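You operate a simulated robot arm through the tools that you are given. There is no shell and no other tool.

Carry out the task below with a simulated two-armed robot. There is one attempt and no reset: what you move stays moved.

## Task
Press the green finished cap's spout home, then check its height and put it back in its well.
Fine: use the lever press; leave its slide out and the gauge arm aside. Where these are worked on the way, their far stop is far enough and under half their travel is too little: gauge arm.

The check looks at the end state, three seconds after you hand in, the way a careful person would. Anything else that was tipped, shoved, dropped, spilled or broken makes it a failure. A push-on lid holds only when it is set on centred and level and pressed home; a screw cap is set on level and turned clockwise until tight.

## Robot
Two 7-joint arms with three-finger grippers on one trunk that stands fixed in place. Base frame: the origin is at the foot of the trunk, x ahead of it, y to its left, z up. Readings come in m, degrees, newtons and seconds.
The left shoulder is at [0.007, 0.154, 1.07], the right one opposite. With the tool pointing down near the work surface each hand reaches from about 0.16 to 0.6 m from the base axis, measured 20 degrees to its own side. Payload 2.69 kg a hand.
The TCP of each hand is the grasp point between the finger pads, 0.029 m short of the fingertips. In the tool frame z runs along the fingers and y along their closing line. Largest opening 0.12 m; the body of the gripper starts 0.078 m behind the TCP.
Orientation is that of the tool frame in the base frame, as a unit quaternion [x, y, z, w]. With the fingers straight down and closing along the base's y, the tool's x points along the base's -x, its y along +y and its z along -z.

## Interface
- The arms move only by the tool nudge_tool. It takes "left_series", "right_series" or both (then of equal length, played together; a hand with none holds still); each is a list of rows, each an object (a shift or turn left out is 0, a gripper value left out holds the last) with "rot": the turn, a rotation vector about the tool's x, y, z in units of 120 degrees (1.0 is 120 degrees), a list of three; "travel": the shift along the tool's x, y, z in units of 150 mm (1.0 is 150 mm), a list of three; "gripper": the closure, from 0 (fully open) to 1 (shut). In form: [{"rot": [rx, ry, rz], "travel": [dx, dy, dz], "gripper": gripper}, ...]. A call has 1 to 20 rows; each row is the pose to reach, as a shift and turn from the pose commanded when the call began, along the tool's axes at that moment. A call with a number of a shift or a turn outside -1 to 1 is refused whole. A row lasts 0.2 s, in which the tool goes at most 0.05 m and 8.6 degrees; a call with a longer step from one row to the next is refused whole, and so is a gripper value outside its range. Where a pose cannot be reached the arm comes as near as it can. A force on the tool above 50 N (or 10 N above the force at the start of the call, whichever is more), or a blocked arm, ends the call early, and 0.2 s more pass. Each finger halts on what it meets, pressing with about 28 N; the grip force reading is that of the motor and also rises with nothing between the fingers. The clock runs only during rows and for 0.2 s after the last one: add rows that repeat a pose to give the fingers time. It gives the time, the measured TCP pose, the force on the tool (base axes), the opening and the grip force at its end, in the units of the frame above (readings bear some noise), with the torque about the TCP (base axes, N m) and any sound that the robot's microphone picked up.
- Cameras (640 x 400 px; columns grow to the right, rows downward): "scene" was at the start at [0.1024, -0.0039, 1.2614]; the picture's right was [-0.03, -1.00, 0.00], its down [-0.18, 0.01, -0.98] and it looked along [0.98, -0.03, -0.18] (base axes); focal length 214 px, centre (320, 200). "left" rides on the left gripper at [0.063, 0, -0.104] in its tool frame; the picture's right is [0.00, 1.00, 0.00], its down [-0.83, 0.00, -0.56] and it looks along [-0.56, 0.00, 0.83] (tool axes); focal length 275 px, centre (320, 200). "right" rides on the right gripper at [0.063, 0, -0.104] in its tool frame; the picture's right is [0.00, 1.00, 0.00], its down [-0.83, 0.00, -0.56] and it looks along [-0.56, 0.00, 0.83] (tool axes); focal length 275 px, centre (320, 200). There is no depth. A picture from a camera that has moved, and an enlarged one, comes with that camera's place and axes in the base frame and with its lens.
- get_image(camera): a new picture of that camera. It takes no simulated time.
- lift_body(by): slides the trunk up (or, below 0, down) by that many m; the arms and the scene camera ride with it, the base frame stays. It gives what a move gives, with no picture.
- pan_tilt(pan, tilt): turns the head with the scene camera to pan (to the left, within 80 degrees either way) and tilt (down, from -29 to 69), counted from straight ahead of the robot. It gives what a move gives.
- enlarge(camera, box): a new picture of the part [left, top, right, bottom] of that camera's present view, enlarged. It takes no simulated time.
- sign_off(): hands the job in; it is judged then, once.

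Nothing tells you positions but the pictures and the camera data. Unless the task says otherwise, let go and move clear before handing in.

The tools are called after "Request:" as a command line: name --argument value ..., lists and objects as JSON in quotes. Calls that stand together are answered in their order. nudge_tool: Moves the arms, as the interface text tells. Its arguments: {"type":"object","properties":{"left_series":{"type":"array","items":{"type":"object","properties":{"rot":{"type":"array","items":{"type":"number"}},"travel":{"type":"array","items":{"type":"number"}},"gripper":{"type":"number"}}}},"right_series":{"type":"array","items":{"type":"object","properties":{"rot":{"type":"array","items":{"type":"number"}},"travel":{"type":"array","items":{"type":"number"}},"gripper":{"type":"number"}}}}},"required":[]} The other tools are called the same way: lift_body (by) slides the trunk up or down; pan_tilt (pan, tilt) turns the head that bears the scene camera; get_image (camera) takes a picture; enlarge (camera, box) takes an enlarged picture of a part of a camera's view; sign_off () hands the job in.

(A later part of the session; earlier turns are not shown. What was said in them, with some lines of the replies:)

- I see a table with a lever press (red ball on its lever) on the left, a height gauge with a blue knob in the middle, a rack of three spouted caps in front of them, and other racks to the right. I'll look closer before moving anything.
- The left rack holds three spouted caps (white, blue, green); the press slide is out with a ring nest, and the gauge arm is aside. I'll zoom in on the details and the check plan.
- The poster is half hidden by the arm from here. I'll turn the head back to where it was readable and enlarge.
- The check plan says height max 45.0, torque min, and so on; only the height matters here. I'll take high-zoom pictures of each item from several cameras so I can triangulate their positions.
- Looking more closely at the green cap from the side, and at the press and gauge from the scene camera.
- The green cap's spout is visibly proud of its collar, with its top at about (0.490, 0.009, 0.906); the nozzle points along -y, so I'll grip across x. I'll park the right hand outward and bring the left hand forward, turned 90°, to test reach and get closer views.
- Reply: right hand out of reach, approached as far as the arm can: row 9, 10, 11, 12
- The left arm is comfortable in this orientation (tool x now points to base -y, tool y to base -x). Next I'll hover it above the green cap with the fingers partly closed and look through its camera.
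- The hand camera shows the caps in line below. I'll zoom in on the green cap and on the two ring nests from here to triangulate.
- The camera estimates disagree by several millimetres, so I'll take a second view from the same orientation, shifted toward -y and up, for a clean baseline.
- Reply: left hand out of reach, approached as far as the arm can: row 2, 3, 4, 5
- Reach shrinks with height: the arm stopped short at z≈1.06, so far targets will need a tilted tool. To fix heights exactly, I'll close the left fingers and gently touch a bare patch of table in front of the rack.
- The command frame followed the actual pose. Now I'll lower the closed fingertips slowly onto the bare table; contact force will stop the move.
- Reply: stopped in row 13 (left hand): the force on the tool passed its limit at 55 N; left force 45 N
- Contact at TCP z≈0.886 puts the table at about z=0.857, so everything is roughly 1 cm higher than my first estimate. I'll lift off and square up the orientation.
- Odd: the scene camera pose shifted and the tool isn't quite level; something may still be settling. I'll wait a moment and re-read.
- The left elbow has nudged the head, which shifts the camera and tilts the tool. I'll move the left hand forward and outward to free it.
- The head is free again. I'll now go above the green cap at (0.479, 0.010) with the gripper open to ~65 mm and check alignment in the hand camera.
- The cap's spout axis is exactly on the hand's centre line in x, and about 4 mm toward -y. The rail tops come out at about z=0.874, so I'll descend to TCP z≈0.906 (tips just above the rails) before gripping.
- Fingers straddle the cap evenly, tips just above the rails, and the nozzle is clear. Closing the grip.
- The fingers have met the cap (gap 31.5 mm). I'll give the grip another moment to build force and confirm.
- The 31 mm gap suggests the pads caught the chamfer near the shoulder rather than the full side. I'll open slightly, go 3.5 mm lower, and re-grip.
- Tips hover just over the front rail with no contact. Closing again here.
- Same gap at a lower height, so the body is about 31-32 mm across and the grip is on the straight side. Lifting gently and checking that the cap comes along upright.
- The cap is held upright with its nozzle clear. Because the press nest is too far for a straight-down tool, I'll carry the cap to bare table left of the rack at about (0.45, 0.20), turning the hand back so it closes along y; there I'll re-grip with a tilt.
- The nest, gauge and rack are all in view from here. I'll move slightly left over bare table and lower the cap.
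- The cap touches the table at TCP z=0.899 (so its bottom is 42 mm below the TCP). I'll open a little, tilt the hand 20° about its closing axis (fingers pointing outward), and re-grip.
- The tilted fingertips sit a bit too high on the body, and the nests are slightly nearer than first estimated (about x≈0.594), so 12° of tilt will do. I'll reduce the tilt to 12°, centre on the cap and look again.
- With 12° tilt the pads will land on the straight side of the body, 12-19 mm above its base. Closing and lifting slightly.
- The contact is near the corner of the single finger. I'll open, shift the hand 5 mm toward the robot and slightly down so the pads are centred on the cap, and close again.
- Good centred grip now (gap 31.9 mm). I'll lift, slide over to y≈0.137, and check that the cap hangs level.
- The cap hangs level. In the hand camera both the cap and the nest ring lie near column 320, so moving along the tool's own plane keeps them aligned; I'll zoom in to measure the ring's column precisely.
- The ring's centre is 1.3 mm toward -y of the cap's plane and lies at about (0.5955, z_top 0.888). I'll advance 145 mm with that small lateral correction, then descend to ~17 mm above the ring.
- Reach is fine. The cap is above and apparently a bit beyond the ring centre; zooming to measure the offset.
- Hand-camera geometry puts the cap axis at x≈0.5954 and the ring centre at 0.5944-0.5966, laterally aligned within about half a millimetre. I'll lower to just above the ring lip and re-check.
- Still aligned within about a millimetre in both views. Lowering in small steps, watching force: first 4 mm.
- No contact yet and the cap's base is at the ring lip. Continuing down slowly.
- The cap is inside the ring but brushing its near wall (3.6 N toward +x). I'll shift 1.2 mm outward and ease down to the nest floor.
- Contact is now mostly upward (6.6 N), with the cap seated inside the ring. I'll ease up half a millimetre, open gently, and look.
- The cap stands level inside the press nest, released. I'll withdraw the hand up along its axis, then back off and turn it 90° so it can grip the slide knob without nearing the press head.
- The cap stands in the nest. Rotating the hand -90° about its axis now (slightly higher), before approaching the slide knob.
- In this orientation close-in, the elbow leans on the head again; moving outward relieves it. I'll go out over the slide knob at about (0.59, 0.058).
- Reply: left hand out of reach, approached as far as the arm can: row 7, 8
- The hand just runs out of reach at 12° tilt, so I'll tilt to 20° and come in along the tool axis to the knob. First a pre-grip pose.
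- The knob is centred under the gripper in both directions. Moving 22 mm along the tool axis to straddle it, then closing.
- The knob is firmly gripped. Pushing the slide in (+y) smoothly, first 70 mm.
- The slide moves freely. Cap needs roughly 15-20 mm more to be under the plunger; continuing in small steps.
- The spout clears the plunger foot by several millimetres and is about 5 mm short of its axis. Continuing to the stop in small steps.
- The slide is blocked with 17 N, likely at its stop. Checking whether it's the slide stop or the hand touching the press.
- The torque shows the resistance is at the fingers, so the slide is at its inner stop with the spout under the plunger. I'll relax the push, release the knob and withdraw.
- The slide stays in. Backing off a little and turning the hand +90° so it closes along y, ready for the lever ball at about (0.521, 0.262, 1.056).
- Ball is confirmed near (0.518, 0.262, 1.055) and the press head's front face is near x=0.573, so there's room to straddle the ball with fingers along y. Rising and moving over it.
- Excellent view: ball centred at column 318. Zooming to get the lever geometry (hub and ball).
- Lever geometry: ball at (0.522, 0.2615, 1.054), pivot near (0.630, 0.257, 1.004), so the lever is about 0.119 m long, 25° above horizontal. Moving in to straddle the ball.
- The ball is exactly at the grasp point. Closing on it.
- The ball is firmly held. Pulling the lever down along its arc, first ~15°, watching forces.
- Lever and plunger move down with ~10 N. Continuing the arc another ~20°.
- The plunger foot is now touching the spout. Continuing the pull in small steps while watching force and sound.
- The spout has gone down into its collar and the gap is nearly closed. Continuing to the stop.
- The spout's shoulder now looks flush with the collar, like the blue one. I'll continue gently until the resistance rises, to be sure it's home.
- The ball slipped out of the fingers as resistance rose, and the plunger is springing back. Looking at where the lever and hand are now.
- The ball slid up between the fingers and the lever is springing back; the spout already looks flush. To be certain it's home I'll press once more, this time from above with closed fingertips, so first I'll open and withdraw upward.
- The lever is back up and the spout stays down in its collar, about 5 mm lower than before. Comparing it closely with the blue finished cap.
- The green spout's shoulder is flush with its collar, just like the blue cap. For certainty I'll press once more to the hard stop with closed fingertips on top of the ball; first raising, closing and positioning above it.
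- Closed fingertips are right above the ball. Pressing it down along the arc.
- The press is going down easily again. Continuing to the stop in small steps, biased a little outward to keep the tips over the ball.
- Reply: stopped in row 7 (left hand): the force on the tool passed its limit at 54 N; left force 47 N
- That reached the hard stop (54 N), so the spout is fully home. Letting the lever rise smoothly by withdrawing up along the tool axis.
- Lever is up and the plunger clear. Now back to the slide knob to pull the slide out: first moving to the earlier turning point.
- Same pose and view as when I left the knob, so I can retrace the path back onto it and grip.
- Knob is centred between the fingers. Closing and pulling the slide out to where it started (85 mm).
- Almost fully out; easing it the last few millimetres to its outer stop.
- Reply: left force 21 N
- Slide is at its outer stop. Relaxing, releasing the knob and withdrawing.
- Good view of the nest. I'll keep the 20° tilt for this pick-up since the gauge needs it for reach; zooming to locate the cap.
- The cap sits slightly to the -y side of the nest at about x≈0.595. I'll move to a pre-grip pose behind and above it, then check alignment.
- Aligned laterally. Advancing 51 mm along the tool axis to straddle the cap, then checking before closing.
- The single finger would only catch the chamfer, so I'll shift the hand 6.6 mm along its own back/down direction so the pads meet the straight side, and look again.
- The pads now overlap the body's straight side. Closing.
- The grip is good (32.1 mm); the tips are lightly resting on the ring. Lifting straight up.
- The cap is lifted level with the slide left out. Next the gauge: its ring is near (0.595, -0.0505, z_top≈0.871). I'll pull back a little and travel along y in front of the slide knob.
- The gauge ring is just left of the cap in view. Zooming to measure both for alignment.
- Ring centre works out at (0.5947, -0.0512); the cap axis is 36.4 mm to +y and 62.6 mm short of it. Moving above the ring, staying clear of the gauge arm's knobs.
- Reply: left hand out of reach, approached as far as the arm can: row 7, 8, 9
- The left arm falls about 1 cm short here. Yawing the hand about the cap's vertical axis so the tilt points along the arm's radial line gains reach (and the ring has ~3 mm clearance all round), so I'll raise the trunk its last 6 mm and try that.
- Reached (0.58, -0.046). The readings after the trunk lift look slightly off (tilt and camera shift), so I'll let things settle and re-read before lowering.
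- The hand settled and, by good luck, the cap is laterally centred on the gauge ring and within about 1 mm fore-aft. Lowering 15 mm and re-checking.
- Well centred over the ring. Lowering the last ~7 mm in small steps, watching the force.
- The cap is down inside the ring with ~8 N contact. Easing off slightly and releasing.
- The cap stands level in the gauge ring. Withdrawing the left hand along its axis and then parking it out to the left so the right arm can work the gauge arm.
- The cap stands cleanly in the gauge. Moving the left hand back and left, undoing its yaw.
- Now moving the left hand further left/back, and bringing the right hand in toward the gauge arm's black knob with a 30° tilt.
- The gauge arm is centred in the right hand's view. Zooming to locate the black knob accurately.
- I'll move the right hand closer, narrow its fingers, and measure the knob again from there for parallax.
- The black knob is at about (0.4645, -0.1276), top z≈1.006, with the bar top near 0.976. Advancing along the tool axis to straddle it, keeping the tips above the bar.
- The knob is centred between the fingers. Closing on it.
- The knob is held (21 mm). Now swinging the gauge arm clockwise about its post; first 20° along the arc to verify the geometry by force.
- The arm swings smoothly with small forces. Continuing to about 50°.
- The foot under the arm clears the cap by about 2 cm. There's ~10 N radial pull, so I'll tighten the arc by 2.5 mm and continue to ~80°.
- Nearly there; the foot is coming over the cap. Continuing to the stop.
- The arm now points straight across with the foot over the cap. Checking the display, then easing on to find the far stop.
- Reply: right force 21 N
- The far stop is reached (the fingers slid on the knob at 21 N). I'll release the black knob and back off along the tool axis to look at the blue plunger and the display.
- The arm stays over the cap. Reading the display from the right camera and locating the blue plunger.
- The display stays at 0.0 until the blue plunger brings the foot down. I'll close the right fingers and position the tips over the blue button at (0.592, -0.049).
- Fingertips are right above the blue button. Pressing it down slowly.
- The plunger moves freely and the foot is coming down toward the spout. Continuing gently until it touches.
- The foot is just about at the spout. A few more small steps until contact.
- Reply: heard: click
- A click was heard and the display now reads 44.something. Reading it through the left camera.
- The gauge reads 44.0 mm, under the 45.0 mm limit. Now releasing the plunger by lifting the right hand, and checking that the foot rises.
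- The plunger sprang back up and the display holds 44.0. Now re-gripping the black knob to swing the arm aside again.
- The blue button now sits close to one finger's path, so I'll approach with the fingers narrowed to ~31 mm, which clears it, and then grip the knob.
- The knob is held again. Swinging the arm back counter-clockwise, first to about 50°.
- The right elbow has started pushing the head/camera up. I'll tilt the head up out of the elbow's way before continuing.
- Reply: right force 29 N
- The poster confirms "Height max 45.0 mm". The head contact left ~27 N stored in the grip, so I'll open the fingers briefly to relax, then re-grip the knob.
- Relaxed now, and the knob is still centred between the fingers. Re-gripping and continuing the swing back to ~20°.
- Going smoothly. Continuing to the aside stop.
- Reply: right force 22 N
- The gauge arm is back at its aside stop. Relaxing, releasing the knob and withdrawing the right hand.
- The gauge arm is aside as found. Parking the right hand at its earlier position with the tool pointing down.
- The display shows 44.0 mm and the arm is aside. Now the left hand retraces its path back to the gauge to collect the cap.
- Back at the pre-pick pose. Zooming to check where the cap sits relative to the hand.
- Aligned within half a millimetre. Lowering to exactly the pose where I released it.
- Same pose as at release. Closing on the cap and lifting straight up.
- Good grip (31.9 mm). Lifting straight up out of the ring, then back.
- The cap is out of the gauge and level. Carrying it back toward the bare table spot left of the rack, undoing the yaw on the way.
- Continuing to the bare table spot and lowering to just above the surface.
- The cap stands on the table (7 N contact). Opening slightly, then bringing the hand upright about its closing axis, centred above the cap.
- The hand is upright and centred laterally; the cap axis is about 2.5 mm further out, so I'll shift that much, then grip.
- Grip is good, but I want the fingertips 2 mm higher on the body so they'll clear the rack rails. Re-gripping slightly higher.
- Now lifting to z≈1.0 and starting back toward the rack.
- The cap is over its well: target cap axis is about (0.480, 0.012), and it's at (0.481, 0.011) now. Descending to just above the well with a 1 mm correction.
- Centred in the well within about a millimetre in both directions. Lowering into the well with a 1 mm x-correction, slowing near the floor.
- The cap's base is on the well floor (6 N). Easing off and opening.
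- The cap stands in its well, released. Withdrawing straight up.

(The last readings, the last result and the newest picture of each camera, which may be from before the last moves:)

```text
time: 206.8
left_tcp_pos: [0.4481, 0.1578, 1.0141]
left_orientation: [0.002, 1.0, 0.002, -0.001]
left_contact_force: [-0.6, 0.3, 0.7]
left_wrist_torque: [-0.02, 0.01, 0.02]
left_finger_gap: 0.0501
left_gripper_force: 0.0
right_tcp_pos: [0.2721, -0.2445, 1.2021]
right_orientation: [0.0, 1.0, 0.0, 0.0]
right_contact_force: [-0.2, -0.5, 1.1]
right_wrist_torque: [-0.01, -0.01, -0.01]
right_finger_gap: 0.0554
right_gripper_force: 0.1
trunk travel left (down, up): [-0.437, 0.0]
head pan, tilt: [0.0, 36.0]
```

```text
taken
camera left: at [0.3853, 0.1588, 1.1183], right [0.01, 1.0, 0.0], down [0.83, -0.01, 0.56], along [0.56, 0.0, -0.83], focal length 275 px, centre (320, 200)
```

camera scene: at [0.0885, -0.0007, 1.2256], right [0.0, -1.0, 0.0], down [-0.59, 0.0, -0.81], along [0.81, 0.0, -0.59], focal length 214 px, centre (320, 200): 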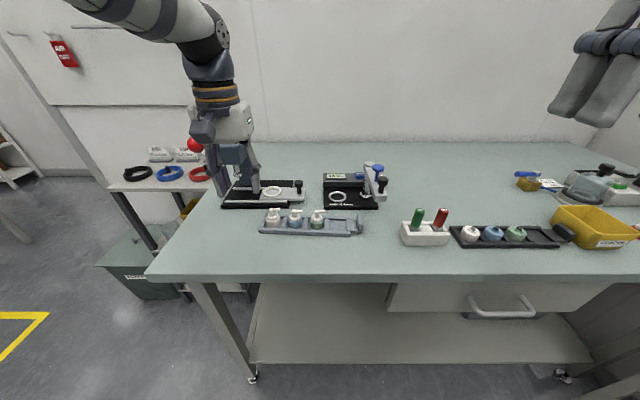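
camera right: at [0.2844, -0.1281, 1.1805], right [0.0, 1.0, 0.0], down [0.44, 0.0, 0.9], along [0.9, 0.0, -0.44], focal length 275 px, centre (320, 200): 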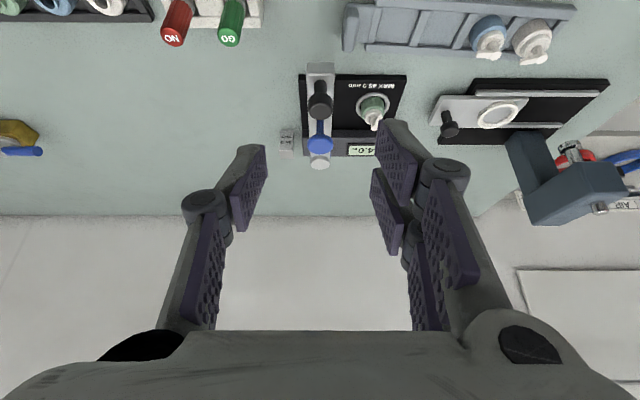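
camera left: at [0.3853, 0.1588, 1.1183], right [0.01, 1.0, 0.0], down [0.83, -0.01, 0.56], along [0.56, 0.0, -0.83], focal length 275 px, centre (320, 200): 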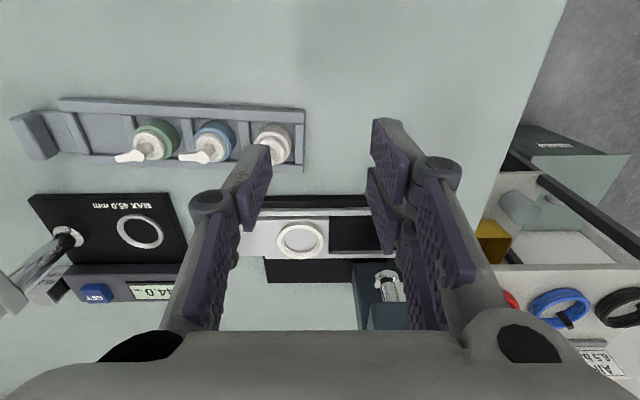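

All three caps stand in the rack with green back in its well. Moving the left hand clear, then a last check of everything.

Request:
nudge_tool --left_series '[{"travel": [0.15, 0, -0.15]}, {"travel": [0.3, 0, -0.3]}, {"travel": [0.45, 0, -0.45]}, {"travel": [0.6, 0, -0.6]}, {"travel": [0.75, 0, -0.75]}, {"travel": [0.9, 0, -0.9]}, {"travel": [0.9, 0, -0.9]}]'

Request:
get_image --camera "scene"

Request:
enlarge --camera "scene" --box '[180, 120, 400, 250]'

Request:
enlarge --camera "scene" --box '[250, 200, 370, 245]'

Request:
get_image --camera "left"

```text
time: 208.4
left_tcp_pos: [0.3136, 0.1565, 1.1477]
left_orientation: [0.0, 1.0, 0.003, 0.0]
left_contact_force: [-0.1, -1.0, 0.0]
left_wrist_torque: [0.01, 0.04, 0.02]
left_finger_gap: 0.0504
left_gripper_force: 0.1
right_tcp_pos: [0.2722, -0.2439, 1.2011]
right_orientation: [0.0, 1.0, 0.0, 0.0]
right_contact_force: [0.0, 0.1, 0.6]
right_wrist_torque: [-0.01, 0.03, 0.0]
right_finger_gap: 0.0552
right_gripper_force: 0.0
trunk travel left (down, up): [-0.437, 0.0]
head pan, tilt: [0.0, 36.0]
```

```text
taken
camera scene: at [0.0888, -0.0008, 1.2255], right [0.0, -1.0, 0.0], down [-0.59, 0.0, -0.81], along [0.81, 0.0, -0.59], focal length 214 px, centre (320, 200)
```

scene: 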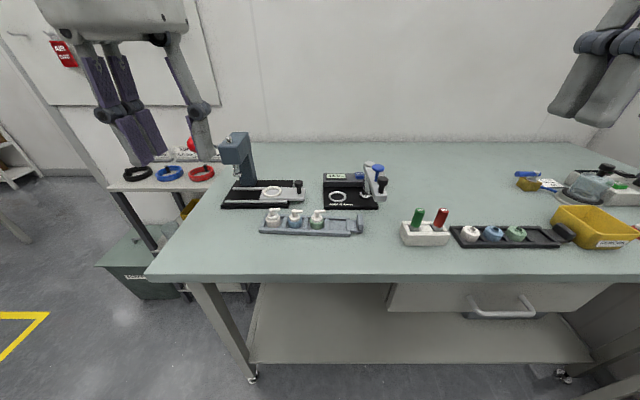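

```text
2.91 times, centred on (290, 185) of scene
camera zoom: at [0.0888, -0.0008, 1.2255], right [0.0, -1.0, 0.0], down [-0.59, 0.0, -0.81], along [0.81, 0.0, -0.59], focal length 624 px, centre (407, 244)
```

zoom: 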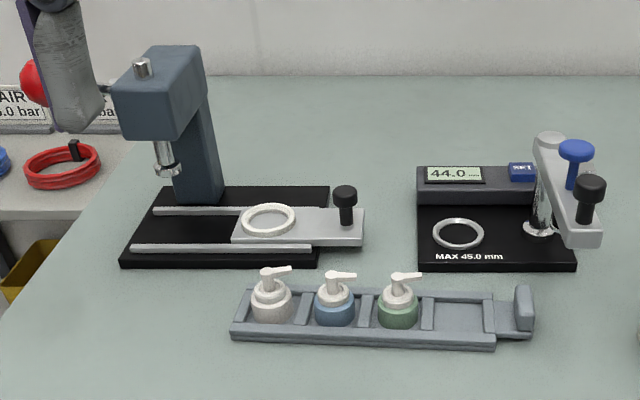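

```text
5.33 times, centred on (310, 222) of scene
camera zoom: at [0.0888, -0.0008, 1.2255], right [0.0, -1.0, 0.0], down [-0.59, 0.0, -0.81], along [0.81, 0.0, -0.59], focal length 1144 px, centre (373, 80)
```

zoom: 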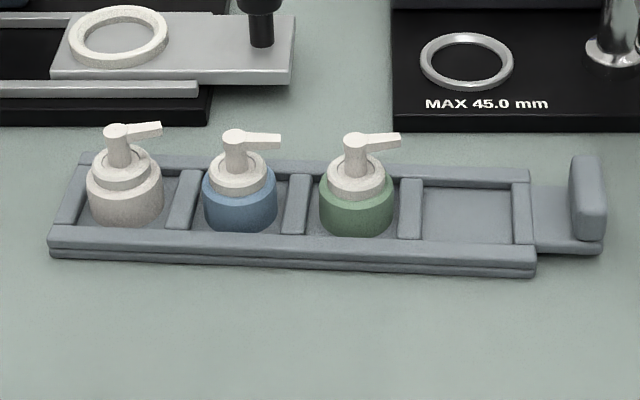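

```text
taken
camera left: at [0.2508, 0.1581, 1.2524], right [0.01, 1.0, 0.01], down [0.83, -0.01, 0.56], along [0.56, 0.0, -0.83], focal length 275 px, centre (320, 200)
```

left: 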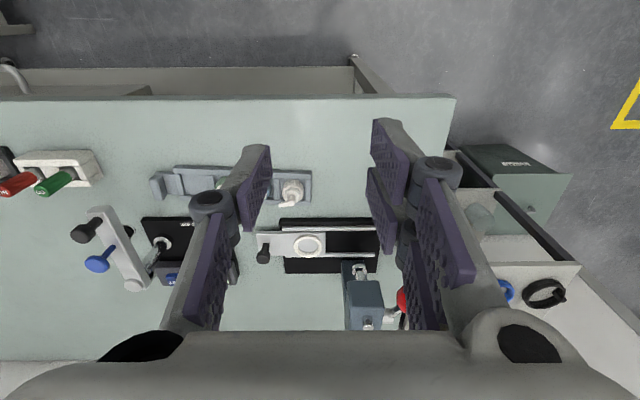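

The job looks complete, and both hands are empty and clear:
- The green cap stands upright in its well with the spout flush.
- The gauge reads 44.0 mm, under the 45.0 mm limit.
- The press slide is out, with the lever up.
- The gauge arm is aside.
- Nothing else in view has moved.

I'm handing in now.

Request:
sign_off

```text
The job is handed in.
```

I pressed the green cap's spout home and checked its height: 44.0 mm against the 45.0 mm limit. The cap is back in its well, and I have handed the job in.

- **Press:** on the first pull the lever ball slipped out of the fingers. I pulled it again down to its hard stop, and the spout now sits flush with its collar like the blue cap's. The slide is out at its stop and the lever is up.
- **Gauge:** I swung the arm over the cap to its far stop, took the reading, and swung it back to its aside stop. The display still shows 44.0 mm.
- **Staging:** the nest and gauge were too far out to reach with the tool pointing straight down. I set the cap on bare table twice to change grip.
- **Contact:** the elbows nudged the robot's own head three times. Nothing else on the table looks moved in the final pictures.
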